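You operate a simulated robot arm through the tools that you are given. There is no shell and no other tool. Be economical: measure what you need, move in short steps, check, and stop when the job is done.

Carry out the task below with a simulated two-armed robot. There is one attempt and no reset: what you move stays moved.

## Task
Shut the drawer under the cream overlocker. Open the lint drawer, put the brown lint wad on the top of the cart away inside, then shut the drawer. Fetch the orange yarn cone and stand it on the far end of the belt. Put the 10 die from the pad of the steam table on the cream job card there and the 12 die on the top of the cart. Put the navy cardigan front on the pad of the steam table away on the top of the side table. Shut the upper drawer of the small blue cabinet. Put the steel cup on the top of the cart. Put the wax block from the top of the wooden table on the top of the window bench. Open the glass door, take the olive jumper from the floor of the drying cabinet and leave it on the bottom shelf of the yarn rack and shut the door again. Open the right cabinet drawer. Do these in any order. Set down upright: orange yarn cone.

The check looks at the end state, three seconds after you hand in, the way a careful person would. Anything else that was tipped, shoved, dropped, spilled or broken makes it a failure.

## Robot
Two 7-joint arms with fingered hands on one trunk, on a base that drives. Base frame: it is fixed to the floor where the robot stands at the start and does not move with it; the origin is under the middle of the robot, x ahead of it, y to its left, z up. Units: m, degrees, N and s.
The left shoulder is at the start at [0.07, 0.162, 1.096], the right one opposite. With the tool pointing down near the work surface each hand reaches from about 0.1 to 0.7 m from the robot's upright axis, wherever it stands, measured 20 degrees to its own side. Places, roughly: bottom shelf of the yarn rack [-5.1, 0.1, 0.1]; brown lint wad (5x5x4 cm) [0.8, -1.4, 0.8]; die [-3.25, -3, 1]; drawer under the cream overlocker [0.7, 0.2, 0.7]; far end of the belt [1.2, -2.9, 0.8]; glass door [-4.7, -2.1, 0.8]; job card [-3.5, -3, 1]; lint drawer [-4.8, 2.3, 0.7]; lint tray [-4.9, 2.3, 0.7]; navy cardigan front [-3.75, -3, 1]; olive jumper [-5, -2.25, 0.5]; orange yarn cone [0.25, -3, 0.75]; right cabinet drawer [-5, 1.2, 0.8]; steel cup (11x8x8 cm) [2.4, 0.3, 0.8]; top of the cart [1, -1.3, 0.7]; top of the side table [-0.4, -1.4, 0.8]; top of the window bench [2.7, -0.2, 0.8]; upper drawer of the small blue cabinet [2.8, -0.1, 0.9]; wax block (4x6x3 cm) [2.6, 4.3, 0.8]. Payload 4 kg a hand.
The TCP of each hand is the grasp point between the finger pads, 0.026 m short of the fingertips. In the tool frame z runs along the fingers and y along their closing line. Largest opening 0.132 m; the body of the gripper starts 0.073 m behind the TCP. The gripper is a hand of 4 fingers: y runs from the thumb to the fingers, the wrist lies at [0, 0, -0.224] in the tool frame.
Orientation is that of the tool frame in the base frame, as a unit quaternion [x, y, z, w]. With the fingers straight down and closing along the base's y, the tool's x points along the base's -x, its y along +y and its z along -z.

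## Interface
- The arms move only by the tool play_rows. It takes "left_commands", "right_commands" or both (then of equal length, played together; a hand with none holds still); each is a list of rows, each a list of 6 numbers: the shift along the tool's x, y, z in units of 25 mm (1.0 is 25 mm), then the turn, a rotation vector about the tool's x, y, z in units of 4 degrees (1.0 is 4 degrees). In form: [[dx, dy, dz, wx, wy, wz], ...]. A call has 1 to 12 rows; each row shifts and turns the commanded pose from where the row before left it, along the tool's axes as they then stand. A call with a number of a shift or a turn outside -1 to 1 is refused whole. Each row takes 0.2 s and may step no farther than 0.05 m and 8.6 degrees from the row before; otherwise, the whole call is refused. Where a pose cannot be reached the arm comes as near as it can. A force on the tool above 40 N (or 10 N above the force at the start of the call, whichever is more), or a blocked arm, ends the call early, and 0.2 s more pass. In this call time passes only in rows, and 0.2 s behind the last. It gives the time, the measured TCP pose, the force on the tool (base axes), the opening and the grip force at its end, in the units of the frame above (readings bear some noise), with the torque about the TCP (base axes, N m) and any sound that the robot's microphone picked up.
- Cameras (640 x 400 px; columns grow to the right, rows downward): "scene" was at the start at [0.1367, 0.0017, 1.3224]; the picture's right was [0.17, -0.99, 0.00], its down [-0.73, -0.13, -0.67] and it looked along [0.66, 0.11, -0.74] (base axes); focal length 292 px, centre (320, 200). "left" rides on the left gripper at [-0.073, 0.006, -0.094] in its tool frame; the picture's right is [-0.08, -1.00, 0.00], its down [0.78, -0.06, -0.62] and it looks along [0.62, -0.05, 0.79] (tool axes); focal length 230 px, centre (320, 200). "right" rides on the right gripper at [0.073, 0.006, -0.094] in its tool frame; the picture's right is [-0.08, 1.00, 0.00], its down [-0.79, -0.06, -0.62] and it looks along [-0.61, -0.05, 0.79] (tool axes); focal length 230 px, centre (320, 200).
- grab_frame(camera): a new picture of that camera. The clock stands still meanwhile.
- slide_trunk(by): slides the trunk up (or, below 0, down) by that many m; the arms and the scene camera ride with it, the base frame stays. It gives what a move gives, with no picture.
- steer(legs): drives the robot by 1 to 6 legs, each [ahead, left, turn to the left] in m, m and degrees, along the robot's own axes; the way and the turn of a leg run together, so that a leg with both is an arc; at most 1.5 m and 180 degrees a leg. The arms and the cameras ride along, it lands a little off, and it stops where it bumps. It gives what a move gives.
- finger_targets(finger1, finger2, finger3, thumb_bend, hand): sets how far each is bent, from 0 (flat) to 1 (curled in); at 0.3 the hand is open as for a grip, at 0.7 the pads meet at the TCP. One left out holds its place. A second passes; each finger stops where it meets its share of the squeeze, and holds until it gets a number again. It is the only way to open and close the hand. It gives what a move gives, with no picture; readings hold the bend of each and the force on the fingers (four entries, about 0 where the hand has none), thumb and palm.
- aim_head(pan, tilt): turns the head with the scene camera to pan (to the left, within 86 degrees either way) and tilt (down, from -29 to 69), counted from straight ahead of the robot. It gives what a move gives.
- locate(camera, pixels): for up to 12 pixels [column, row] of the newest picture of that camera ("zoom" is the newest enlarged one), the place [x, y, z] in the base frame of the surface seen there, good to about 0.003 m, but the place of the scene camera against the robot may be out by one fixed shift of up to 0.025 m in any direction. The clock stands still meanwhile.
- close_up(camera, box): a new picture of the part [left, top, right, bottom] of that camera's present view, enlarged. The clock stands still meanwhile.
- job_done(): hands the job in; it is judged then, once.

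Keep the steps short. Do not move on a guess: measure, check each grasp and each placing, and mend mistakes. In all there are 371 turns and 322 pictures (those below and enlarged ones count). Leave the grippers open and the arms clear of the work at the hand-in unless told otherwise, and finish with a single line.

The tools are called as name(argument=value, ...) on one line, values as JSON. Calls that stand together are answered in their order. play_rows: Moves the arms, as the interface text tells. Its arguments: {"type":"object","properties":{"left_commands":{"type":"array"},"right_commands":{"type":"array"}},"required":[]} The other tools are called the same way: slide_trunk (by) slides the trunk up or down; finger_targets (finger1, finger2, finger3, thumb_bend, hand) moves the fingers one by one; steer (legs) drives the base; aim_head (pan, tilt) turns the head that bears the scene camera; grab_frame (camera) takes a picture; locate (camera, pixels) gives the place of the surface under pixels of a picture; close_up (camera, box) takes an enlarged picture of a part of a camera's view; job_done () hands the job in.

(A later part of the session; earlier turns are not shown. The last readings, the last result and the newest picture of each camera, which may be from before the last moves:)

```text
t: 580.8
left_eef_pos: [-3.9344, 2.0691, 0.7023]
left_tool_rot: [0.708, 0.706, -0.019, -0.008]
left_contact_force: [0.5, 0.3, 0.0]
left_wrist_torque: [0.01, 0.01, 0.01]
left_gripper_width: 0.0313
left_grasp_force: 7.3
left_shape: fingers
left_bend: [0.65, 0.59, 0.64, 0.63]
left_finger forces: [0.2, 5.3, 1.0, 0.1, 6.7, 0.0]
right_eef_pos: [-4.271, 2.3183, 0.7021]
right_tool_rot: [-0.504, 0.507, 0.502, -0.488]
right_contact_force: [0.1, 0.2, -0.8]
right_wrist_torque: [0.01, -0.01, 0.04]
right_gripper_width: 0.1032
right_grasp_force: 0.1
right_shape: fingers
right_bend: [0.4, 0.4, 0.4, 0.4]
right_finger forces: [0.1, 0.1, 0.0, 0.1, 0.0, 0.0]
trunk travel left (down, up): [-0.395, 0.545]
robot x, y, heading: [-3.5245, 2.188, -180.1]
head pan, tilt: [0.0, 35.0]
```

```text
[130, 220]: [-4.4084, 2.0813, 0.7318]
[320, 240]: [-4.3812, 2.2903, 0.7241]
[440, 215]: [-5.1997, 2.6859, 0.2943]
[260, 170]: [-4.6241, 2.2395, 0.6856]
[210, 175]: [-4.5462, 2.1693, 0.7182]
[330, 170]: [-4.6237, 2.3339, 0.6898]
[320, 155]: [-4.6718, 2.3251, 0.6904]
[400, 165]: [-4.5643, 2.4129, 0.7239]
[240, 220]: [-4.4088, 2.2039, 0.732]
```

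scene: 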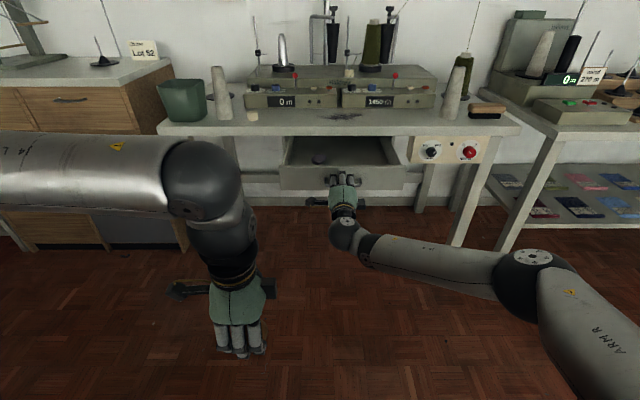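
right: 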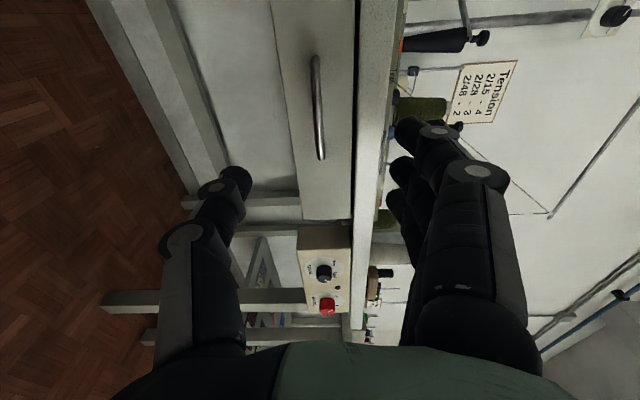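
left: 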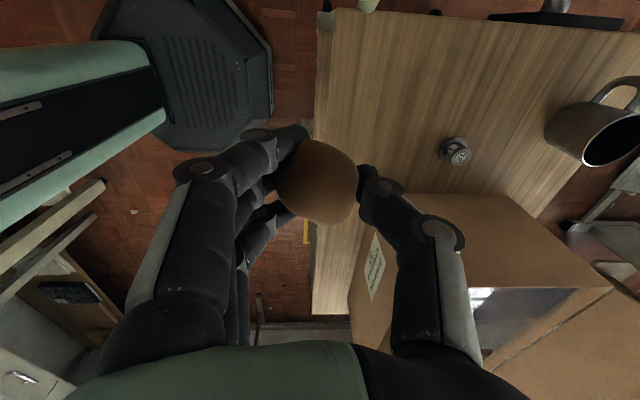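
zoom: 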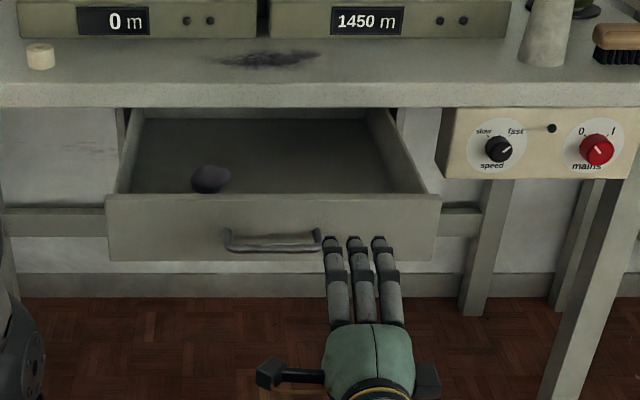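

Drawer floor true z≈0.672; I'll set the wad at about (−4.54, 2.27), beside the dark lump. I raise the trunk, move the right hand aside, and yaw the left hand.

slide_trunk(by=0.28)

play_rows(left_commands=[[0, 0, 0, 0, 0, 1], [0, 0, 0, 0, 0, 1], [0, 0, 0, 0, 0, 1], [0, 0, 0, 0, 0, 1], [0, 0, 0, 0, 0, 1], [0, 0, 0, 0, 0, 1], [0, 0, 0, 0, 0, 1], [0, 0, 0, 0, 0, 1], [0, 0, 0, 0, 0, 1], [0, 0, 0, 0, 0, 1], [0, 0, 0, 0, 0, 1], [0, 0, 0, 0, 0, 1]], right_commands=[[-1, 0, 0, 0, 0, 0], [-1, 0, 0, 0, 0, 0], [-1, 0, 0, 0, 0, 0], [-1, 0, 0, 0, 0, 0], [-1, 0, -1, 0, 0, 0], [-1, 0, -1, 0, 0, 0], [0, 0, -1, 0, 0, 0], [0, 0, -1, 0, 0, 0], [0, 0, -1, 0, 0, 0], [0, 0, -1, 0, 0, 0], [0, 0, -1, 0, 0, 0], [0, 0, -1, 0, 0, 0]])

play_rows(left_commands=[[0, 0, 0, 0, 0, 1], [0, 0, 0, 0, 0, 1], [0, 0, 0, 0, 0, 1], [0, 0, 0, 0, 0, 1], [0, 0, 0, 0, 0, 1], [0, 0, 0, 0, 0, 1], [0, 0, 0, 0, 0, 1], [0, 0, 0, 0, 0, 1], [0, 0, 0, 0, 0, 1], [0, 0, 0, 0, 0, 1]])

grab_frame(camera="scene")

```text
t: 583.6
left_eef_pos: [-3.9356, 2.0685, 0.9809]
left_tool_rot: [0.709, 0.705, -0.019, -0.01]
left_contact_force: [0.7, 0.0, -0.5]
left_wrist_torque: [-0.08, -0.01, -0.01]
left_gripper_width: 0.0313
left_grasp_force: 6.5
left_shape: fingers
left_bend: [0.65, 0.59, 0.64, 0.63]
left_finger forces: [0.2, 5.3, 1.1, 0.0, 6.8, 0.0]
right_eef_pos: [-4.2717, 2.318, 0.9809]
right_tool_rot: [-0.504, 0.507, 0.501, -0.488]
right_contact_force: [0.4, 0.8, -1.1]
right_wrist_torque: [-0.03, -0.02, 0.0]
right_gripper_width: 0.1031
right_grasp_force: 0.0
right_shape: fingers
right_bend: [0.4, 0.4, 0.4, 0.4]
right_finger forces: [0.1, 0.0, 0.1, 0.0, 0.0, 0.1]
trunk travel left (down, up): [-0.675, 0.265]
robot x, y, heading: [-3.5254, 2.1916, -180.1]
head pan, tilt: [0.0, 35.0]
```

```text
t: 586.2
left_eef_pos: [-3.9338, 2.0677, 0.9814]
left_tool_rot: [0.934, 0.355, -0.021, 0.001]
left_contact_force: [0.5, 0.4, 0.8]
left_wrist_torque: [-0.01, 0.05, 0.04]
left_gripper_width: 0.0315
left_grasp_force: 6.7
left_shape: fingers
left_bend: [0.65, 0.59, 0.64, 0.63]
left_finger forces: [0.2, 5.3, 1.1, 0.0, 6.8, 0.0]
right_eef_pos: [-4.0684, 2.464, 0.9887]
right_tool_rot: [-0.503, 0.506, 0.502, -0.488]
right_contact_force: [0.1, 0.0, -0.7]
right_wrist_torque: [0.02, -0.02, -0.02]
right_gripper_width: 0.1029
right_grasp_force: 0.1
right_shape: fingers
right_bend: [0.4, 0.4, 0.4, 0.4]
right_finger forces: [0.1, 0.0, 0.0, 0.0, 0.0, 0.1]
trunk travel left (down, up): [-0.675, 0.265]
robot x, y, heading: [-3.5263, 2.1868, -179.9]
head pan, tilt: [0.0, 35.0]
```

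```text
t: 588.4
left_eef_pos: [-3.9353, 2.0687, 0.981]
left_tool_rot: [1.0, 0.014, -0.02, 0.007]
left_contact_force: [-0.3, -1.5, 0.1]
left_wrist_torque: [0.06, 0.01, 0.02]
left_gripper_width: 0.0315
left_grasp_force: 7.3
left_shape: fingers
left_bend: [0.65, 0.59, 0.64, 0.63]
left_finger forces: [0.2, 5.3, 1.2, 0.0, 6.8, 0.0]
right_eef_pos: [-4.0699, 2.4644, 0.9882]
right_tool_rot: [-0.503, 0.507, 0.502, -0.488]
right_contact_force: [-0.2, 0.4, -0.6]
right_wrist_torque: [0.02, 0.0, 0.03]
right_gripper_width: 0.103
right_grasp_force: 0.0
right_shape: fingers
right_bend: [0.4, 0.4, 0.4, 0.4]
right_finger forces: [0.0, 0.0, 0.1, 0.0, 0.0, 0.0]
trunk travel left (down, up): [-0.675, 0.265]
robot x, y, heading: [-3.525, 2.1842, -179.8]
head pan, tilt: [0.0, 35.0]
```

```text
148 pictures are left
```

scene: 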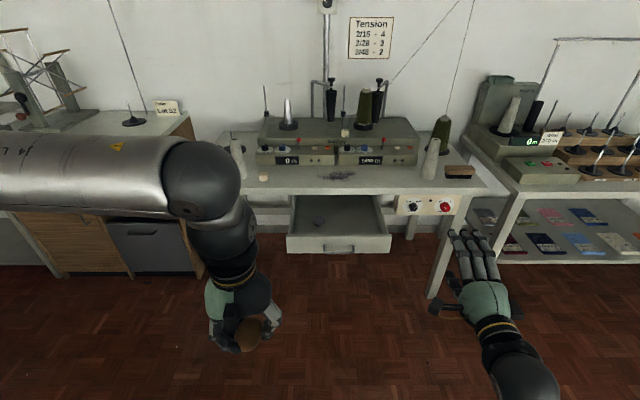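

steer(legs=[[0, -0.15, 0], [0.36, 0, 0]])

aim_head(pan=0, tilt=48)

grab_frame(camera="scene")

grab_frame(camera="left")

```text
t: 591.7
left_eef_pos: [-4.3019, 2.2185, 0.9811]
left_tool_rot: [1.0, 0.014, -0.02, 0.007]
left_contact_force: [-0.6, 0.4, 0.2]
left_wrist_torque: [0.04, 0.0, 0.02]
left_gripper_width: 0.0314
left_grasp_force: 6.6
left_shape: fingers
left_bend: [0.65, 0.59, 0.64, 0.63]
left_finger forces: [0.2, 5.4, 1.2, 0.1, 6.8, 0.1]
right_eef_pos: [-4.4376, 2.6136, 0.9891]
right_tool_rot: [-0.504, 0.507, 0.502, -0.487]
right_contact_force: [0.6, -0.3, 0.1]
right_wrist_torque: [0.0, -0.02, 0.02]
right_gripper_width: 0.1036
right_grasp_force: 0.2
right_shape: fingers
right_bend: [0.4, 0.4, 0.4, 0.4]
right_finger forces: [0.1, 0.0, 0.1, 0.1, 0.0, 0.0]
trunk travel left (down, up): [-0.675, 0.265]
robot x, y, heading: [-3.8957, 2.3328, -180.1]
head pan, tilt: [0.0, 35.0]
```

```text
t: 592.5
left_eef_pos: [-4.3008, 2.2178, 0.981]
left_tool_rot: [1.0, 0.014, -0.021, 0.007]
left_contact_force: [0.1, -0.5, -0.3]
left_wrist_torque: [-0.01, 0.01, -0.01]
left_gripper_width: 0.0314
left_grasp_force: 7.2
left_shape: fingers
left_bend: [0.65, 0.59, 0.64, 0.63]
left_finger forces: [0.2, 5.4, 1.2, 0.2, 6.7, 0.0]
right_eef_pos: [-4.4365, 2.6143, 0.9885]
right_tool_rot: [-0.503, 0.508, 0.502, -0.487]
right_contact_force: [-0.1, -0.3, 0.1]
right_wrist_torque: [-0.02, 0.04, -0.05]
right_gripper_width: 0.1031
right_grasp_force: 0.1
right_shape: fingers
right_bend: [0.4, 0.4, 0.4, 0.4]
right_finger forces: [0.0, 0.0, 0.0, 0.0, 0.1, 0.1]
trunk travel left (down, up): [-0.675, 0.265]
robot x, y, heading: [-3.8966, 2.3354, -180.0]
head pan, tilt: [0.0, 48.0]
```

```text
147 pictures are left
```

scene: 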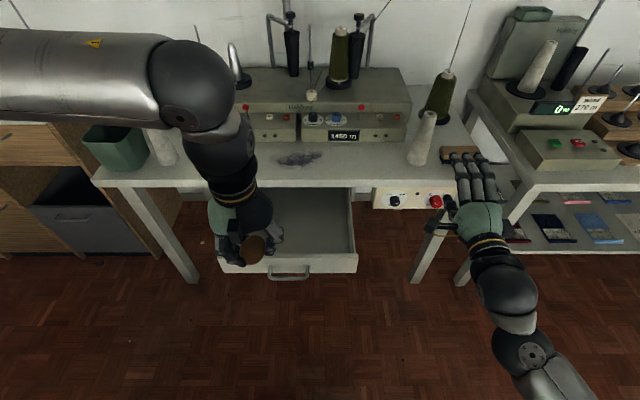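

```text
146 pictures are left
```

left: 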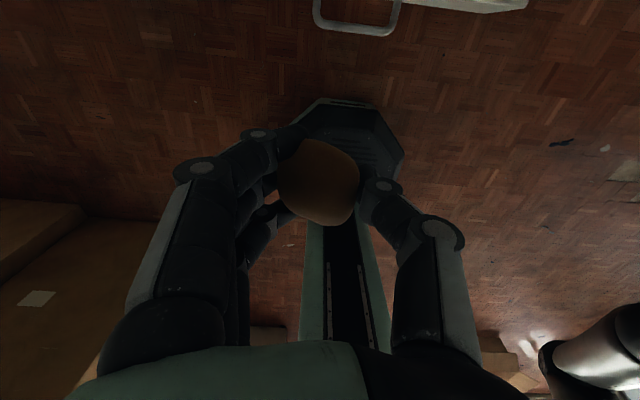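

play_rows(left_commands=[[-1, -0.22, 0, 0, 0, 0], [-1, -0.22, 0, 0, 0, 0], [-1, -0.22, 0, 0, 0, 0], [-1, -0.22, 0, 0, 0, 0], [-1, -0.22, 0, 0, 0, 0], [-1, -0.22, 0, 0, 0, 0], [-1, -0.22, 0, 0, 0, 0], [-1, -0.22, 0, 0, 0, 0], [-1, -0.22, 0, 0, 0, 0], [-0.5, -0.1, 0, 0, 0, 0]])

grab_frame(camera="left")

grab_frame(camera="scene")

```text
t: 594.7
left_eef_pos: [-4.5406, 2.2626, 0.9888]
left_tool_rot: [1.0, 0.014, -0.02, 0.006]
left_contact_force: [-0.9, -0.6, 0.1]
left_wrist_torque: [0.01, -0.01, 0.0]
left_gripper_width: 0.0312
left_grasp_force: 6.3
left_shape: fingers
left_bend: [0.66, 0.59, 0.64, 0.63]
left_finger forces: [0.1, 5.3, 1.3, 0.0, 6.7, 0.1]
right_eef_pos: [-4.4377, 2.6136, 0.9887]
right_tool_rot: [-0.504, 0.508, 0.501, -0.487]
right_contact_force: [-0.3, -0.5, -0.1]
right_wrist_torque: [-0.02, 0.03, -0.02]
right_gripper_width: 0.1031
right_grasp_force: 0.1
right_shape: fingers
right_bend: [0.4, 0.4, 0.4, 0.4]
right_finger forces: [0.1, 0.1, 0.0, 0.0, 0.0, 0.0]
trunk travel left (down, up): [-0.675, 0.265]
robot x, y, heading: [-3.8938, 2.3322, -180.0]
head pan, tilt: [0.0, 48.0]
```

```text
145 pictures are left
```

left: 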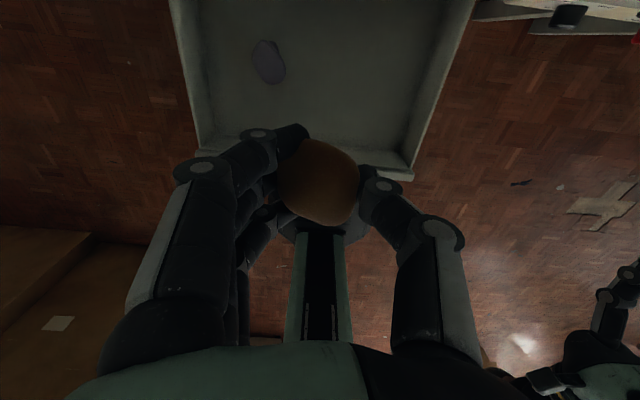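

```text
144 pictures are left
```

scene: 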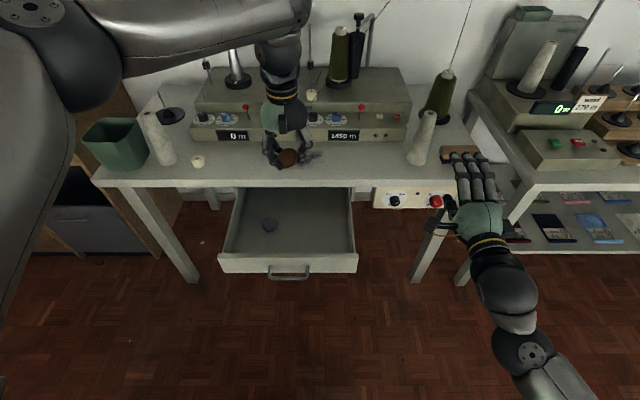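

locate(camera="left", pixels=[[340, 60], [268, 60], [190, 60], [440, 80], [300, 120], [390, 165], [440, 10], [230, 150]])

```text
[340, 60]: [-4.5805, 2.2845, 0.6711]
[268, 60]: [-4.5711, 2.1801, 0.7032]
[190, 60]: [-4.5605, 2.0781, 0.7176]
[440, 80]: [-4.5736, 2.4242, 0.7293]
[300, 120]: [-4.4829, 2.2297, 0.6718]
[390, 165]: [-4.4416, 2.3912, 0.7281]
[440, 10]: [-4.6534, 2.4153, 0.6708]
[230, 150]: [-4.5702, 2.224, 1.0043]
```

Drawer floor 0.671, sides 0.73. I lower the wad into it.

play_rows(left_commands=[[0, -0.5, 1, 0, 0, 0], [0, 0, 1, 0, 0, 0], [0, 0, 1, 0, 0, 0], [0, 0, 1, 0, 0, 0], [0, 0, 1, 0, 0, 0], [0, 0, 1, 0, 0, 0], [0, 0, 1, 0, 0, 0], [0, 0, 1, 0, 0, 0], [0, 0, 1, 0, 0, 0], [0, 0, 1, 0, 0, 0], [0, 0, 0.6, 0, 0, 0]])

grab_frame(camera="left")

```text
t: 597.1
left_eef_pos: [-4.5525, 2.2732, 0.7253]
left_tool_rot: [1.0, 0.014, -0.02, 0.007]
left_contact_force: [-0.3, 0.0, 0.2]
left_wrist_torque: [-0.01, 0.04, 0.01]
left_gripper_width: 0.0314
left_grasp_force: 6.4
left_shape: fingers
left_bend: [0.66, 0.59, 0.64, 0.63]
left_finger forces: [0.3, 5.4, 1.2, 0.0, 6.6, 0.0]
right_eef_pos: [-4.4374, 2.615, 0.9869]
right_tool_rot: [-0.503, 0.507, 0.501, -0.488]
right_contact_force: [-0.3, -0.1, 0.1]
right_wrist_torque: [-0.02, -0.01, 0.02]
right_gripper_width: 0.1035
right_grasp_force: 0.0
right_shape: fingers
right_bend: [0.4, 0.4, 0.4, 0.4]
right_finger forces: [0.0, 0.0, 0.0, 0.0, 0.0, 0.0]
trunk travel left (down, up): [-0.675, 0.265]
robot x, y, heading: [-3.8944, 2.3326, -179.9]
head pan, tilt: [0.0, 48.0]
```

```text
143 pictures are left
```

left: 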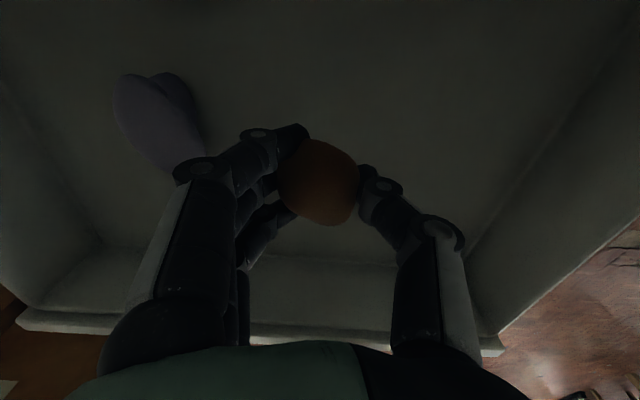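

play_rows(left_commands=[[0, 0, 0.4, 0, 0, 0], [0, 0, 0.25, 0, 0, 0]])

finger_targets(hand="left", finger1=0.48, finger2=0.48, finger3=0.48, thumb_bend=0.48)

play_rows(left_commands=[[0, 0, -0.5, 0, 0, 0], [0, 0, -1, 0, 0, 0], [0, 0, -1, 0, 0, 0], [0, 0, -1, 0, 0, 0], [0, 0, -1, 0, 0, 0], [0, 0, -1, 0, 0, 0], [0, 0, -1, 0, 0, 0], [0, 0, -1, 0, 0, 0], [0, 0, -1, 0, 0, 0], [0, 0, -1, 0, 0, 0]])

grab_frame(camera="left")

```text
t: 597.7
left_eef_pos: [-4.5517, 2.2721, 0.7087]
left_tool_rot: [1.0, 0.014, -0.02, 0.008]
left_contact_force: [-0.4, -0.3, -0.5]
left_wrist_torque: [-0.01, 0.0, 0.01]
left_gripper_width: 0.0317
left_grasp_force: 6.5
left_shape: fingers
left_bend: [0.66, 0.59, 0.64, 0.63]
left_finger forces: [0.3, 5.4, 1.2, 0.0, 6.7, 0.0]
right_eef_pos: [-4.4388, 2.6145, 0.9887]
right_tool_rot: [-0.504, 0.507, 0.501, -0.488]
right_contact_force: [-0.4, -0.3, -1.0]
right_wrist_torque: [0.01, 0.0, -0.01]
right_gripper_width: 0.1032
right_grasp_force: 0.0
right_shape: fingers
right_bend: [0.4, 0.4, 0.4, 0.4]
right_finger forces: [0.1, 0.0, 0.0, 0.0, 0.1, 0.0]
trunk travel left (down, up): [-0.675, 0.265]
robot x, y, heading: [-3.8967, 2.3343, -179.8]
head pan, tilt: [0.0, 48.0]
```

```text
t: 598.7
left_eef_pos: [-4.5532, 2.2716, 0.7084]
left_tool_rot: [1.0, 0.014, -0.02, 0.007]
left_contact_force: [-0.1, 0.5, 0.7]
left_wrist_torque: [-0.01, -0.05, 0.01]
left_gripper_width: 0.0766
left_grasp_force: 0.1
left_shape: fingers
left_bend: [0.48, 0.48, 0.48, 0.48]
left_finger forces: [0.1, 0.1, 0.0, 0.0, 0.0, 0.1]
right_eef_pos: [-4.4371, 2.6138, 0.9884]
right_tool_rot: [-0.504, 0.507, 0.502, -0.487]
right_contact_force: [0.7, -0.5, 0.0]
right_wrist_torque: [-0.01, 0.0, 0.0]
right_gripper_width: 0.1031
right_grasp_force: 0.0
right_shape: fingers
right_bend: [0.4, 0.4, 0.4, 0.4]
right_finger forces: [0.0, 0.1, 0.0, 0.1, 0.0, 0.1]
trunk travel left (down, up): [-0.675, 0.265]
robot x, y, heading: [-3.8952, 2.3342, -179.9]
head pan, tilt: [0.0, 48.0]
```

```text
t: 600.9
left_eef_pos: [-4.5449, 2.2767, 0.9469]
left_tool_rot: [1.0, 0.013, -0.02, 0.008]
left_contact_force: [-0.6, 0.5, 0.3]
left_wrist_torque: [0.01, 0.01, 0.0]
left_gripper_width: 0.0765
left_grasp_force: 0.0
left_shape: fingers
left_bend: [0.48, 0.48, 0.48, 0.48]
left_finger forces: [0.1, 0.0, 0.0, 0.0, 0.0, 0.0]
right_eef_pos: [-4.4353, 2.6142, 0.988]
right_tool_rot: [-0.503, 0.507, 0.502, -0.488]
right_contact_force: [0.9, -0.8, 0.9]
right_wrist_torque: [0.0, -0.01, -0.02]
right_gripper_width: 0.1031
right_grasp_force: 0.1
right_shape: fingers
right_bend: [0.4, 0.4, 0.4, 0.4]
right_finger forces: [0.0, 0.0, 0.0, 0.0, 0.1, 0.1]
trunk travel left (down, up): [-0.675, 0.265]
robot x, y, heading: [-3.897, 2.3402, -179.7]
head pan, tilt: [0.0, 48.0]
```

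```text
142 pictures are left
```

left: 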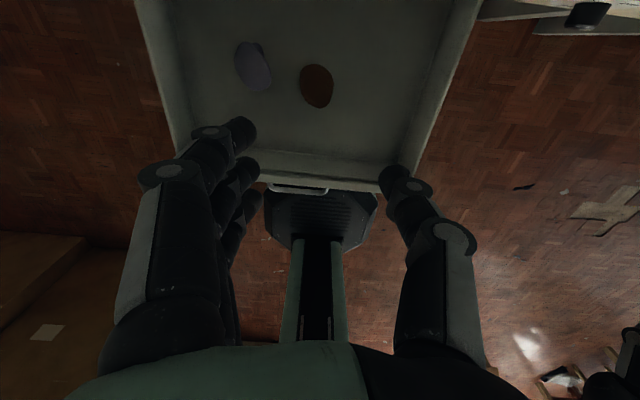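

The wad lies in the drawer. I back the left hand out in front of the drawer, make a fist and lower it (trunk −0.2) to push the handle.

play_rows(left_commands=[[1, 0.2, 0, 0, 0, 0], [1, 0.2, 0, 0, 0, 0], [1, 0.2, 0, 0, 0, 0], [1, 0.2, 0, 0, 0, 0], [1, 0.2, 0, 0, 0, 0], [1, 0.2, 0, 0, 0, 0], [1, 0.2, 0, 0, 0, 0], [1, 0, 0, 0, 0, 0], [1, 0, 0, 0, 0, 0]])

finger_targets(hand="left", finger1=0.7, finger2=0.7, finger3=0.7, thumb_bend=0.7)

slide_trunk(by=-0.2)

play_rows(left_commands=[[0, 0, 1, 0, 0, 0], [0, 0, 1, 0, 0, 0], [0, 0, 0.8, 0, 0, 0]])

grab_frame(camera="scene")

```text
t: 602.9
left_eef_pos: [-4.3181, 2.2457, 0.9387]
left_tool_rot: [1.0, 0.014, -0.021, 0.007]
left_contact_force: [0.3, 1.1, 0.5]
left_wrist_torque: [0.01, 0.02, 0.03]
left_gripper_width: 0.0766
left_grasp_force: 0.0
left_shape: fingers
left_bend: [0.48, 0.48, 0.48, 0.48]
left_finger forces: [0.0, 0.0, 0.1, 0.1, 0.0, 0.0]
right_eef_pos: [-4.4371, 2.6134, 0.9881]
right_tool_rot: [-0.503, 0.507, 0.502, -0.488]
right_contact_force: [-0.8, 0.1, 0.2]
right_wrist_torque: [0.03, -0.03, -0.02]
right_gripper_width: 0.1034
right_grasp_force: 0.1
right_shape: fingers
right_bend: [0.4, 0.4, 0.4, 0.4]
right_finger forces: [0.0, 0.1, 0.0, 0.1, 0.0, 0.0]
trunk travel left (down, up): [-0.675, 0.265]
robot x, y, heading: [-3.8892, 2.3328, -179.9]
head pan, tilt: [0.0, 48.0]
```

```text
t: 603.9
left_eef_pos: [-4.3178, 2.2449, 0.9377]
left_tool_rot: [1.0, 0.013, -0.02, 0.008]
left_contact_force: [-0.3, 0.1, -0.2]
left_wrist_torque: [-0.04, 0.03, 0.02]
left_gripper_width: 0.0145
left_grasp_force: 0.2
left_shape: fingers
left_bend: [0.7, 0.7, 0.7, 0.7]
left_finger forces: [0.0, 0.1, 0.1, 0.0, 0.0, 0.0]
right_eef_pos: [-4.4379, 2.6138, 0.988]
right_tool_rot: [-0.503, 0.507, 0.502, -0.488]
right_contact_force: [0.3, -0.4, -0.4]
right_wrist_torque: [0.01, -0.01, 0.01]
right_gripper_width: 0.1031
right_grasp_force: 0.1
right_shape: fingers
right_bend: [0.4, 0.4, 0.4, 0.4]
right_finger forces: [0.0, 0.1, 0.0, 0.1, 0.0, 0.1]
trunk travel left (down, up): [-0.675, 0.265]
robot x, y, heading: [-3.8925, 2.3371, -180.0]
head pan, tilt: [0.0, 48.0]
```

```text
t: 606.0
left_eef_pos: [-4.318, 2.245, 0.7387]
left_tool_rot: [1.0, 0.013, -0.02, 0.007]
left_contact_force: [-0.8, 0.1, 0.2]
left_wrist_torque: [-0.03, 0.02, -0.03]
left_gripper_width: 0.0145
left_grasp_force: 0.0
left_shape: fingers
left_bend: [0.7, 0.7, 0.7, 0.7]
left_finger forces: [0.1, 0.0, 0.0, 0.1, 0.1, 0.1]
right_eef_pos: [-4.4361, 2.6129, 0.7879]
right_tool_rot: [-0.504, 0.507, 0.502, -0.487]
right_contact_force: [0.4, 0.4, -1.0]
right_wrist_torque: [-0.01, -0.01, 0.04]
right_gripper_width: 0.103
right_grasp_force: 0.0
right_shape: fingers
right_bend: [0.4, 0.4, 0.4, 0.4]
right_finger forces: [0.1, 0.0, 0.1, 0.0, 0.0, 0.0]
trunk travel left (down, up): [-0.475, 0.465]
robot x, y, heading: [-3.8919, 2.3351, -180.2]
head pan, tilt: [0.0, 48.0]
```

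```text
t: 606.8
left_eef_pos: [-4.3205, 2.2442, 0.6667]
left_tool_rot: [1.0, 0.015, -0.02, 0.008]
left_contact_force: [-0.4, 0.3, 0.8]
left_wrist_torque: [-0.01, -0.04, -0.01]
left_gripper_width: 0.0145
left_grasp_force: 0.1
left_shape: fingers
left_bend: [0.7, 0.7, 0.7, 0.7]
left_finger forces: [0.0, 0.0, 0.0, 0.1, 0.0, 0.0]
right_eef_pos: [-4.438, 2.6139, 0.7881]
right_tool_rot: [-0.504, 0.507, 0.501, -0.488]
right_contact_force: [0.5, -0.2, -0.4]
right_wrist_torque: [0.02, 0.0, -0.02]
right_gripper_width: 0.1033
right_grasp_force: 0.1
right_shape: fingers
right_bend: [0.4, 0.4, 0.4, 0.4]
right_finger forces: [0.0, 0.1, 0.0, 0.0, 0.0, 0.0]
trunk travel left (down, up): [-0.475, 0.465]
robot x, y, heading: [-3.8944, 2.3363, -179.9]
head pan, tilt: [0.0, 48.0]
```

```text
141 pictures are left
```

scene: 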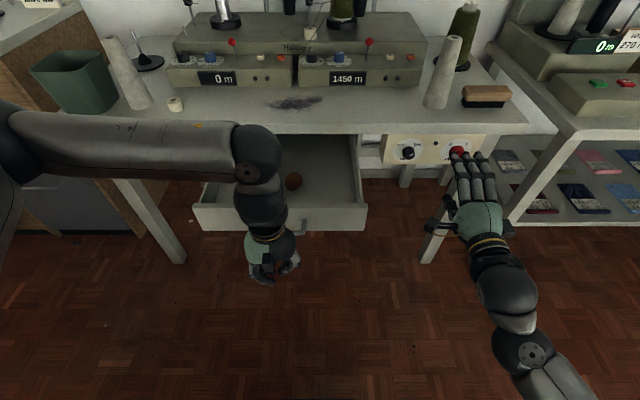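

The fist is in front of the handle. I push in.

play_rows(left_commands=[[-1, 0, 0, 0, 0, 0], [-1, 0, 0, 0, 0, 0], [-1, 0, 0, 0, 0, 0], [-1, 0, 0, 0, 0, 0], [-1, 0, 0, 0, 0, 0], [-1, 0, 0, 0, 0, 0], [-1, 0, 0, 0, 0, 0], [-0.8, 0, 0, 0, 0, 0], [-0.8, 0, 0, 0, 0, 0]])

grab_frame(camera="scene")

```text
t: 608.8
left_eef_pos: [-4.5367, 2.2384, 0.6778]
left_tool_rot: [1.0, 0.014, -0.02, 0.007]
left_contact_force: [0.0, 0.3, -0.4]
left_wrist_torque: [0.0, 0.01, 0.0]
left_gripper_width: 0.0141
left_grasp_force: 0.2
left_shape: fingers
left_bend: [0.7, 0.7, 0.7, 0.7]
left_finger forces: [0.3, 0.1, 0.1, 0.0, 0.0, 0.0]
right_eef_pos: [-4.4367, 2.6151, 0.7886]
right_tool_rot: [-0.504, 0.507, 0.501, -0.488]
right_contact_force: [-0.3, -0.5, 1.3]
right_wrist_torque: [-0.01, 0.01, -0.03]
right_gripper_width: 0.1033
right_grasp_force: 0.0
right_shape: fingers
right_bend: [0.4, 0.4, 0.4, 0.4]
right_finger forces: [0.0, 0.0, 0.0, 0.1, 0.1, 0.1]
trunk travel left (down, up): [-0.475, 0.465]
robot x, y, heading: [-3.8937, 2.3354, -180.2]
head pan, tilt: [0.0, 48.0]
```

```text
140 pictures are left
```

scene: 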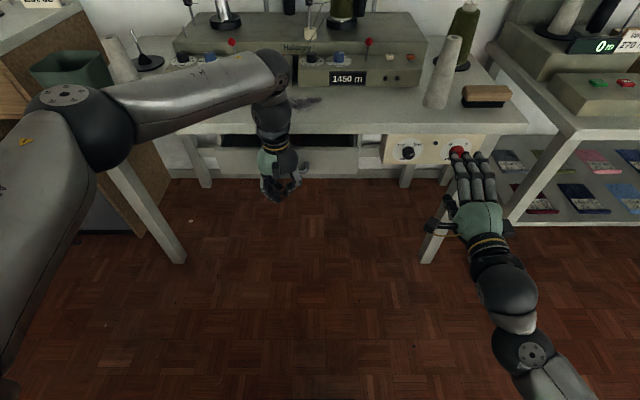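

play_rows(left_commands=[[-0.8, 0, 0, 0, 0, 0], [-0.6, 0, 0, 0, 0, 0], [-0.5, 0, 0, 0, 0, 0], [-0.5, 0, 0, 0, 0, 0], [-0.5, 0, 0, 0, 0, 0]])

close_up(camera="scene", box=[200, 100, 400, 230])

```text
t: 610.0
left_eef_pos: [-4.6065, 2.2385, 0.6844]
left_tool_rot: [1.0, 0.014, -0.022, 0.005]
left_contact_force: [25.4, 4.1, 17.4]
left_wrist_torque: [-0.34, 2.36, 0.56]
left_gripper_width: 0.0138
left_grasp_force: 9.0
left_shape: fingers
left_bend: [0.7, 0.7, 0.7, 0.7]
left_finger forces: [18.1, 0.1, 0.1, 0.0, 0.1, 0.0]
right_eef_pos: [-4.4337, 2.6142, 0.7911]
right_tool_rot: [-0.502, 0.505, 0.503, -0.489]
right_contact_force: [-0.5, 0.4, -0.7]
right_wrist_torque: [0.02, 0.0, -0.02]
right_gripper_width: 0.1031
right_grasp_force: 0.1
right_shape: fingers
right_bend: [0.4, 0.4, 0.4, 0.4]
right_finger forces: [0.1, 0.0, 0.0, 0.0, 0.0, 0.0]
trunk travel left (down, up): [-0.475, 0.465]
robot x, y, heading: [-3.8929, 2.3312, -180.1]
head pan, tilt: [0.0, 48.0]
```

```text
3.08 times, centred on (300, 165) of scene
```

zoom: 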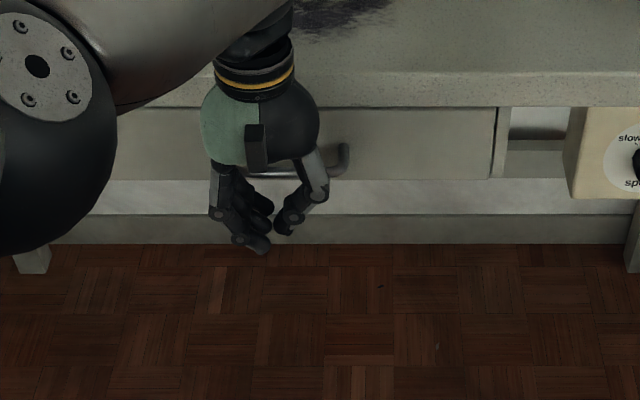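

It stopped with ~25 N; the drawer is in. I withdraw straight back and check that it stays shut.

play_rows(left_commands=[[0.4, 0, 0, 0, 0, 0], [0.8, 0, 0, 0, 0, 0], [1, 0, 0, 0, 0, 0], [1, 0, 0, 0, 0, 0], [1, 0, 0, 0, 0, 0], [1, 0, 0, 0, 0, 0], [1, 0, 0, 0, 0, 0], [1, 0, 0, 0, 0, 0], [1, 0, 0, 0, 0, 0]])

close_up(camera="scene", box=[200, 100, 400, 230])

locate(camera="zoom", pixels=[[200, 150], [400, 150], [520, 160], [300, 168]])

```text
t: 612.0
left_eef_pos: [-4.4035, 2.2426, 0.6717]
left_tool_rot: [1.0, 0.014, -0.02, 0.006]
left_contact_force: [0.5, 0.4, 0.4]
left_wrist_torque: [-0.02, 0.0, -0.01]
left_gripper_width: 0.014
left_grasp_force: 0.1
left_shape: fingers
left_bend: [0.7, 0.7, 0.7, 0.7]
left_finger forces: [0.0, 0.0, 0.0, 0.0, 0.0, 0.0]
right_eef_pos: [-4.4368, 2.6131, 0.7879]
right_tool_rot: [-0.503, 0.507, 0.501, -0.488]
right_contact_force: [1.2, 0.3, 0.3]
right_wrist_torque: [0.02, -0.01, 0.0]
right_gripper_width: 0.1031
right_grasp_force: 0.0
right_shape: fingers
right_bend: [0.4, 0.4, 0.4, 0.4]
right_finger forces: [0.0, 0.0, 0.0, 0.1, 0.1, 0.0]
trunk travel left (down, up): [-0.475, 0.465]
robot x, y, heading: [-3.8948, 2.3361, -179.9]
head pan, tilt: [0.0, 48.0]
```

```text
3.08 times, centred on (300, 165) of scene
```

zoom: 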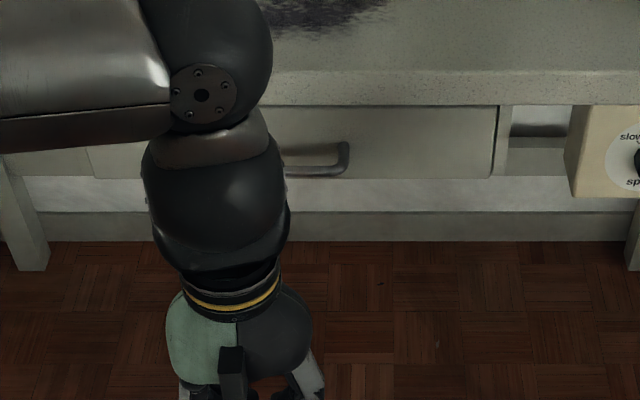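

```text
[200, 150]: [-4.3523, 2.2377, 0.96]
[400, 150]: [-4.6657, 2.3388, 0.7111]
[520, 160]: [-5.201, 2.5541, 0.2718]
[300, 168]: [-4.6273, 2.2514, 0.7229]
```

The lint drawer is shut. Next the right cabinet drawer: I slide south along the wall, keeping the right hand's forward posture.

play_rows(left_commands=[[1, 0, -1, 0, 0, 0], [1, 0, -1, 0, 0, 0], [0, 0, -1, 0, 0, 0], [0, 0, -1, 0, 0, 0]])

steer(legs=[[-0.12, 0, 0], [0, 1.2, 0]])

aim_head(pan=0, tilt=38)

grab_frame(camera="scene")

```text
t: 613.0
left_eef_pos: [-4.3481, 2.2444, 0.7699]
left_tool_rot: [1.0, 0.015, -0.021, 0.007]
left_contact_force: [-0.1, 0.3, -0.1]
left_wrist_torque: [0.05, 0.01, 0.0]
left_gripper_width: 0.0139
left_grasp_force: 0.2
left_shape: fingers
left_bend: [0.7, 0.7, 0.7, 0.7]
left_finger forces: [0.1, 0.0, 0.1, 0.0, 0.0, 0.1]
right_eef_pos: [-4.436, 2.6138, 0.7882]
right_tool_rot: [-0.504, 0.507, 0.501, -0.487]
right_contact_force: [-0.1, -0.3, 0.2]
right_wrist_torque: [-0.01, 0.01, 0.03]
right_gripper_width: 0.1031
right_grasp_force: 0.2
right_shape: fingers
right_bend: [0.4, 0.4, 0.4, 0.4]
right_finger forces: [0.1, 0.0, 0.1, 0.1, 0.0, 0.0]
trunk travel left (down, up): [-0.475, 0.465]
robot x, y, heading: [-3.892, 2.3361, -180.2]
head pan, tilt: [0.0, 48.0]
```

```text
t: 620.0
left_eef_pos: [-4.2456, 1.0379, 0.7696]
left_tool_rot: [1.0, 0.002, -0.02, 0.007]
left_contact_force: [0.6, 0.1, -0.1]
left_wrist_torque: [-0.01, 0.01, 0.01]
left_gripper_width: 0.0144
left_grasp_force: 0.0
left_shape: fingers
left_bend: [0.7, 0.7, 0.7, 0.7]
left_finger forces: [0.0, 0.1, 0.1, 0.0, 0.0, 0.0]
right_eef_pos: [-4.3245, 1.4088, 0.7891]
right_tool_rot: [-0.498, 0.513, 0.507, -0.481]
right_contact_force: [-0.5, -0.3, 0.3]
right_wrist_torque: [0.01, -0.04, 0.01]
right_gripper_width: 0.1033
right_grasp_force: 0.1
right_shape: fingers
right_bend: [0.4, 0.4, 0.4, 0.4]
right_finger forces: [0.0, 0.0, 0.0, 0.1, 0.1, 0.1]
trunk travel left (down, up): [-0.475, 0.465]
robot x, y, heading: [-3.7901, 1.1188, 178.4]
head pan, tilt: [0.0, 48.0]
```

```text
t: 620.7
left_eef_pos: [-4.2454, 1.0387, 0.769]
left_tool_rot: [1.0, 0.003, -0.019, 0.007]
left_contact_force: [-0.1, 0.2, 0.0]
left_wrist_torque: [0.0, -0.01, -0.01]
left_gripper_width: 0.0142
left_grasp_force: 0.1
left_shape: fingers
left_bend: [0.7, 0.7, 0.7, 0.7]
left_finger forces: [0.0, 0.0, 0.0, 0.0, 0.0, 0.1]
right_eef_pos: [-4.326, 1.4086, 0.788]
right_tool_rot: [-0.498, 0.513, 0.507, -0.482]
right_contact_force: [-0.5, -0.6, -0.4]
right_wrist_torque: [0.0, -0.01, -0.04]
right_gripper_width: 0.1032
right_grasp_force: 0.0
right_shape: fingers
right_bend: [0.4, 0.4, 0.4, 0.4]
right_finger forces: [0.1, 0.1, 0.0, 0.0, 0.0, 0.0]
trunk travel left (down, up): [-0.475, 0.465]
robot x, y, heading: [-3.7913, 1.1178, 178.9]
head pan, tilt: [0.0, 38.0]
```

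```text
137 pictures are left
```

scene: 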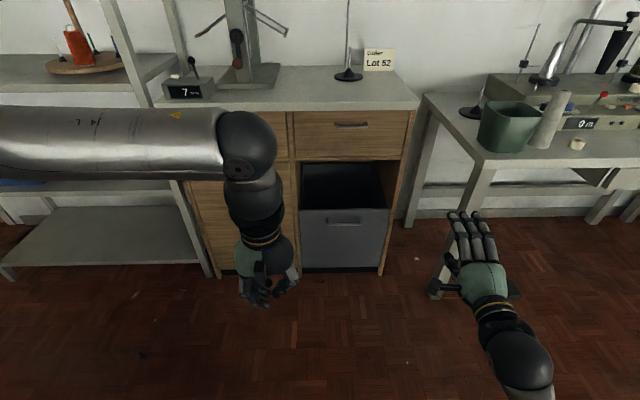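

close_up(camera="scene", box=[270, 90, 430, 190])

locate(camera="zoom", pixels=[[320, 142], [260, 142], [385, 142], [320, 180], [110, 200], [540, 200], [320, 100], [320, 260], [320, 75]])

```text
4.00 times, centred on (350, 140) of scene
```

zoom: 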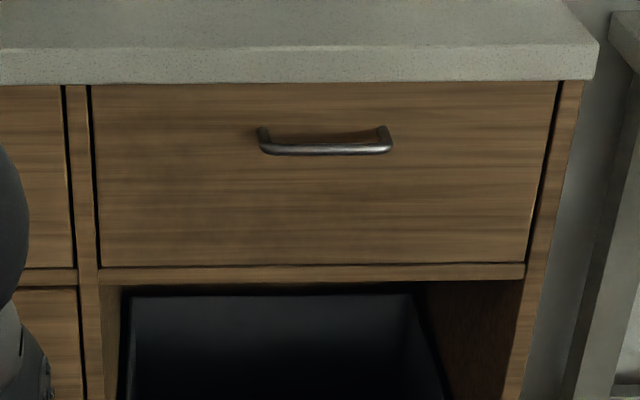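

```text
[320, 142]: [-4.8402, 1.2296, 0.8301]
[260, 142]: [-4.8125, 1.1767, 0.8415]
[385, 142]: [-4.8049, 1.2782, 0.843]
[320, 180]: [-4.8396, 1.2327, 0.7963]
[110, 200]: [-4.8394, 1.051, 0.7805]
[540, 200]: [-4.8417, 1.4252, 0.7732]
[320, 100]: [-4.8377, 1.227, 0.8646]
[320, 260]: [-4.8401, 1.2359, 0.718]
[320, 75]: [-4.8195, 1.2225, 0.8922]
```

Right drawer: handle y≈1.16–1.27, z≈0.82, front x≈−4.83. I straighten, align in y, narrow the finger opening and drive up.

finger_targets(hand="right", finger1=0.55, finger2=0.55, finger3=0.55, thumb_bend=0.5)

steer(legs=[[0, 0, 1.2], [0.2, 0, 0]])

play_rows(right_commands=[[1, 0.5, 0, 0, 0, 0], [1, 0.5, 0, 0, 0, 0], [1, 0, 0, 0, 0, 0], [1, 0, 0, 0, 0, 0], [1, 0, 0, 0, 0, 0], [1, 0, 0, 0, 0, 0], [1, 0, 0, 0, 0, 0], [0.7, 0, 0.5, 0, 0, 0], [0, 0, 1, 0, 0, 0], [0, 0, 1, 0, 0, 0]])

grab_frame(camera="right")

grab_frame(camera="scene")

```text
t: 621.7
left_eef_pos: [-4.2454, 1.0382, 0.7684]
left_tool_rot: [1.0, 0.003, -0.02, 0.007]
left_contact_force: [-0.3, -0.5, -0.6]
left_wrist_torque: [0.01, 0.04, 0.01]
left_gripper_width: 0.0142
left_grasp_force: 0.0
left_shape: fingers
left_bend: [0.7, 0.7, 0.7, 0.7]
left_finger forces: [0.1, 0.1, 0.0, 0.1, 0.0, 0.0]
right_eef_pos: [-4.3249, 1.4096, 0.7878]
right_tool_rot: [-0.498, 0.513, 0.507, -0.481]
right_contact_force: [0.0, 0.5, -0.4]
right_wrist_torque: [0.02, 0.0, 0.0]
right_gripper_width: 0.0634
right_grasp_force: 0.0
right_shape: fingers
right_bend: [0.55, 0.55, 0.55, 0.5]
right_finger forces: [0.0, 0.0, 0.0, 0.0, 0.1, 0.1]
trunk travel left (down, up): [-0.475, 0.465]
robot x, y, heading: [-3.789, 1.117, 178.8]
head pan, tilt: [0.0, 38.0]
```

```text
t: 623.7
left_eef_pos: [-4.4427, 1.0276, 0.7687]
left_tool_rot: [1.0, 0.014, -0.02, 0.007]
left_contact_force: [-0.7, -0.4, 0.5]
left_wrist_torque: [-0.02, -0.01, 0.0]
left_gripper_width: 0.0142
left_grasp_force: 0.1
left_shape: fingers
left_bend: [0.7, 0.7, 0.7, 0.7]
left_finger forces: [0.1, 0.0, 0.1, 0.1, 0.0, 0.0]
right_eef_pos: [-4.5308, 1.3966, 0.7874]
right_tool_rot: [-0.504, 0.508, 0.501, -0.487]
right_contact_force: [-0.3, 0.0, -0.5]
right_wrist_torque: [-0.01, 0.02, 0.02]
right_gripper_width: 0.0632
right_grasp_force: 0.0
right_shape: fingers
right_bend: [0.55, 0.55, 0.55, 0.5]
right_finger forces: [0.1, 0.0, 0.0, 0.0, 0.1, 0.0]
trunk travel left (down, up): [-0.475, 0.465]
robot x, y, heading: [-3.9893, 1.1135, -180.1]
head pan, tilt: [0.0, 38.0]
```

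```text
t: 625.9
left_eef_pos: [-4.4428, 1.0282, 0.77]
left_tool_rot: [1.0, 0.014, -0.019, 0.008]
left_contact_force: [-0.4, 1.0, -0.2]
left_wrist_torque: [0.03, 0.01, -0.01]
left_gripper_width: 0.0142
left_grasp_force: 0.1
left_shape: fingers
left_bend: [0.7, 0.7, 0.7, 0.7]
left_finger forces: [0.0, 0.0, 0.0, 0.1, 0.1, 0.1]
right_eef_pos: [-4.5971, 1.2034, 0.8105]
right_tool_rot: [-0.504, 0.507, 0.502, -0.488]
right_contact_force: [0.8, 0.4, 0.2]
right_wrist_torque: [0.0, 0.0, -0.01]
right_gripper_width: 0.0631
right_grasp_force: 0.0
right_shape: fingers
right_bend: [0.55, 0.55, 0.55, 0.5]
right_finger forces: [0.0, 0.0, 0.0, 0.1, 0.1, 0.0]
trunk travel left (down, up): [-0.475, 0.465]
robot x, y, heading: [-3.987, 1.1195, -179.8]
head pan, tilt: [0.0, 38.0]
```

```text
135 pictures are left
```

right: 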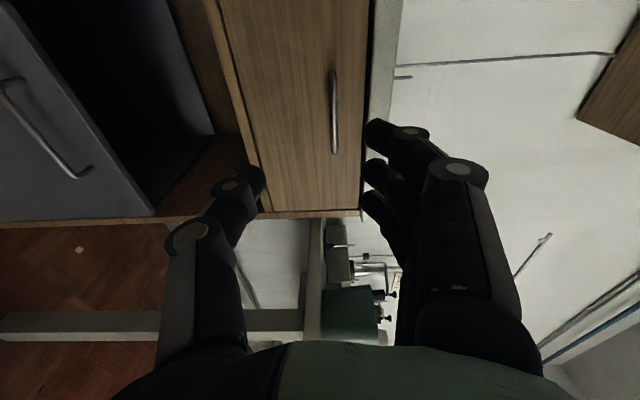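

```text
134 pictures are left
```

scene: 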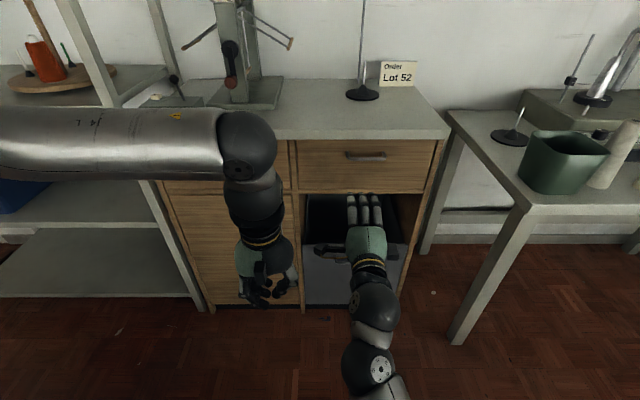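

locate(camera="right", pixels=[[334, 75], [334, 150], [334, 110], [310, 110], [362, 110], [380, 60], [372, 40], [345, 110]])

```text
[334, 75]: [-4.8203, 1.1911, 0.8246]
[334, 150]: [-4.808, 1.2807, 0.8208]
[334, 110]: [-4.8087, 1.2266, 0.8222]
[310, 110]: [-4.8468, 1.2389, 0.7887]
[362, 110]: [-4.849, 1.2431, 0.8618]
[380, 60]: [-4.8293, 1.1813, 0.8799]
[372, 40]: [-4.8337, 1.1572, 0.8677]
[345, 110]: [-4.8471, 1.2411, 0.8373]
```

Bar at (−4.813, 1.232, 0.822). I advance to it and pinch.

play_rows(right_commands=[[-0.6, 0.1, 1, 0, 0, 0], [-0.55, 0.1, 1, 0, 0, 0], [0, 0, 1, 0, 0, 0], [0, 0, 1, 0, 0, 0], [0, 0, 1, 0, 0, 0], [0, 0, 1, 0, 0, 0], [0, 0, 1, 0, 0, 0], [0, 0, 1, 0, 0, 0], [0, 0, 0.5, 0, 0, 0]])

close_up(camera="scene", box=[280, 110, 460, 230])

grab_frame(camera="right")

```text
t: 627.9
left_eef_pos: [-4.4428, 1.0278, 0.7685]
left_tool_rot: [1.0, 0.014, -0.02, 0.008]
left_contact_force: [-0.5, 1.2, 0.3]
left_wrist_torque: [0.0, 0.02, -0.02]
left_gripper_width: 0.0142
left_grasp_force: 0.0
left_shape: fingers
left_bend: [0.7, 0.7, 0.7, 0.7]
left_finger forces: [0.0, 0.0, 0.0, 0.1, 0.1, 0.1]
right_eef_pos: [-4.8105, 1.2378, 0.8097]
right_tool_rot: [-0.503, 0.507, 0.502, -0.488]
right_contact_force: [0.7, 0.5, 0.4]
right_wrist_torque: [-0.03, -0.01, 0.03]
right_gripper_width: 0.0631
right_grasp_force: 0.0
right_shape: fingers
right_bend: [0.55, 0.55, 0.55, 0.5]
right_finger forces: [0.0, 0.1, 0.0, 0.0, 0.1, 0.0]
trunk travel left (down, up): [-0.475, 0.465]
robot x, y, heading: [-3.9889, 1.1185, -180.0]
head pan, tilt: [0.0, 38.0]
```

```text
3.33 times, centred on (370, 170) of scene
```

zoom: 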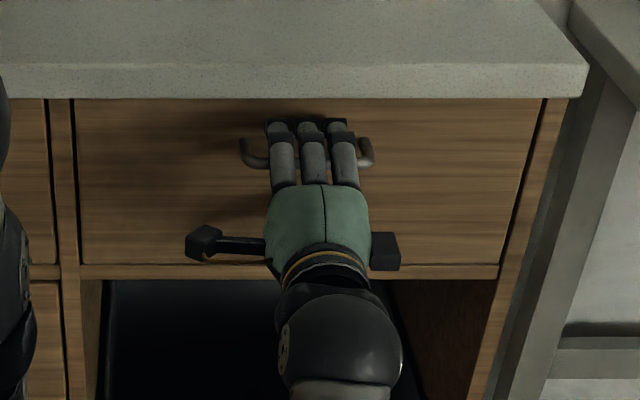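

```text
132 pictures are left
```

right: 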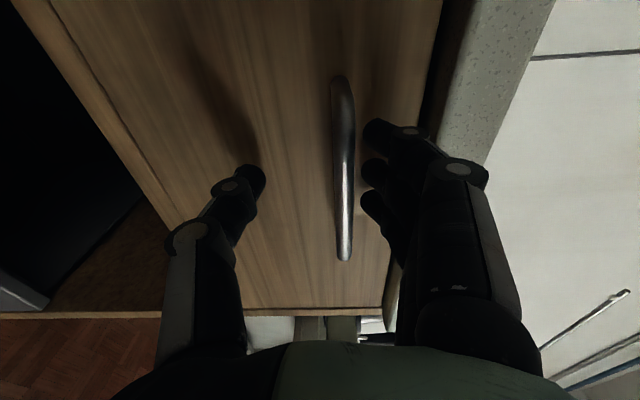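

The bar is between the fingers and thumb. I close and hook, then pull back by driving.

finger_targets(hand="right", finger1=0.85, finger2=0.85, finger3=0.85, thumb_bend=0.8)

steer(legs=[[-0.2, 0, 0]])

grab_frame(camera="scene")

```text
t: 628.9
left_eef_pos: [-4.4397, 1.0279, 0.769]
left_tool_rot: [1.0, 0.013, -0.021, 0.007]
left_contact_force: [0.7, 0.1, 0.6]
left_wrist_torque: [-0.02, 0.0, 0.01]
left_gripper_width: 0.0143
left_grasp_force: 0.1
left_shape: fingers
left_bend: [0.7, 0.7, 0.7, 0.7]
left_finger forces: [0.0, 0.1, 0.1, 0.0, 0.1, 0.1]
right_eef_pos: [-4.8098, 1.2378, 0.8123]
right_tool_rot: [-0.502, 0.505, 0.503, -0.489]
right_contact_force: [-1.5, 0.3, 16.0]
right_wrist_torque: [-0.01, -0.23, 0.04]
right_gripper_width: 0.0111
right_grasp_force: 6.5
right_shape: fingers
right_bend: [0.84, 0.82, 0.84, 0.76]
right_finger forces: [6.8, 0.0, 6.9, 0.1, 0.1, 0.0]
trunk travel left (down, up): [-0.475, 0.465]
robot x, y, heading: [-3.9874, 1.1185, -179.7]
head pan, tilt: [0.0, 38.0]
```

```text
t: 630.5
left_eef_pos: [-4.2434, 1.0302, 0.7713]
left_tool_rot: [1.0, 0.012, -0.022, 0.006]
left_contact_force: [-0.6, -0.4, 0.2]
left_wrist_torque: [0.01, 0.02, -0.03]
left_gripper_width: 0.0142
left_grasp_force: 0.1
left_shape: fingers
left_bend: [0.7, 0.7, 0.7, 0.7]
left_finger forces: [0.0, 0.0, 0.1, 0.0, 0.1, 0.1]
right_eef_pos: [-4.6087, 1.2397, 0.8121]
right_tool_rot: [-0.503, 0.507, 0.504, -0.487]
right_contact_force: [-0.5, -7.6, 14.1]
right_wrist_torque: [0.08, -0.19, -0.03]
right_gripper_width: 0.0109
right_grasp_force: 7.1
right_shape: fingers
right_bend: [0.84, 0.82, 0.84, 0.77]
right_finger forces: [6.8, 0.1, 7.0, 0.0, 0.1, 0.1]
trunk travel left (down, up): [-0.475, 0.465]
robot x, y, heading: [-3.7935, 1.1199, 180.0]
head pan, tilt: [0.0, 38.0]
```

```text
131 pictures are left
```

scene: 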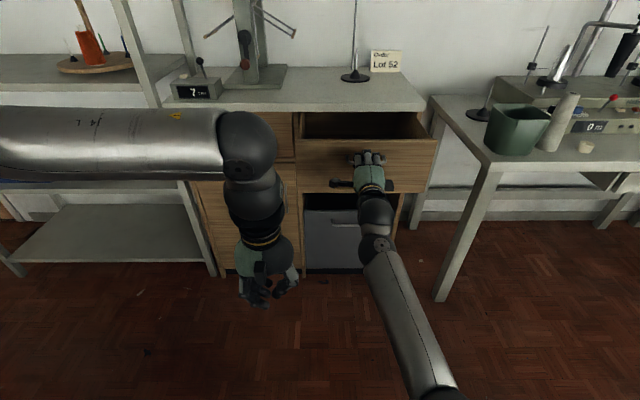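

The drawer is open 0.2 m. I pull a bit further to make it well open.

steer(legs=[[-0.08, 0, 0]])

close_up(camera="scene", box=[260, 80, 460, 210])

```text
t: 631.5
left_eef_pos: [-4.1643, 1.0286, 0.7696]
left_tool_rot: [1.0, 0.012, -0.022, 0.006]
left_contact_force: [0.2, 0.2, 0.7]
left_wrist_torque: [0.01, 0.01, -0.01]
left_gripper_width: 0.0141
left_grasp_force: 0.1
left_shape: fingers
left_bend: [0.7, 0.7, 0.7, 0.7]
left_finger forces: [0.0, 0.0, 0.0, 0.1, 0.1, 0.0]
right_eef_pos: [-4.5307, 1.2393, 0.8136]
right_tool_rot: [-0.503, 0.506, 0.503, -0.488]
right_contact_force: [-1.1, -2.3, 12.4]
right_wrist_torque: [0.0, -0.17, 0.02]
right_gripper_width: 0.0115
right_grasp_force: 6.1
right_shape: fingers
right_bend: [0.84, 0.83, 0.84, 0.77]
right_finger forces: [5.9, 0.0, 6.2, 0.0, 0.1, 0.1]
trunk travel left (down, up): [-0.475, 0.465]
robot x, y, heading: [-3.713, 1.1172, 180.0]
head pan, tilt: [0.0, 38.0]
```

```text
3.08 times, centred on (360, 145) of scene
```

zoom: 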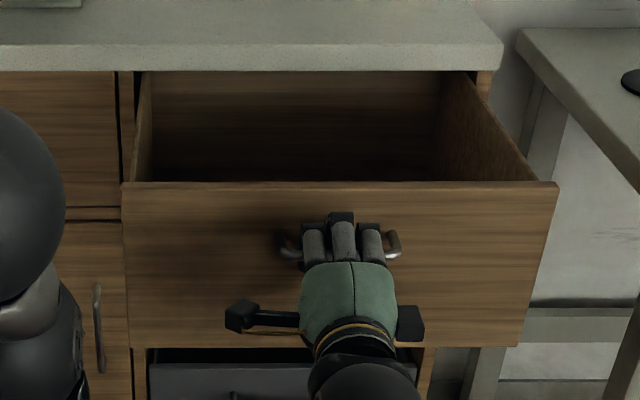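

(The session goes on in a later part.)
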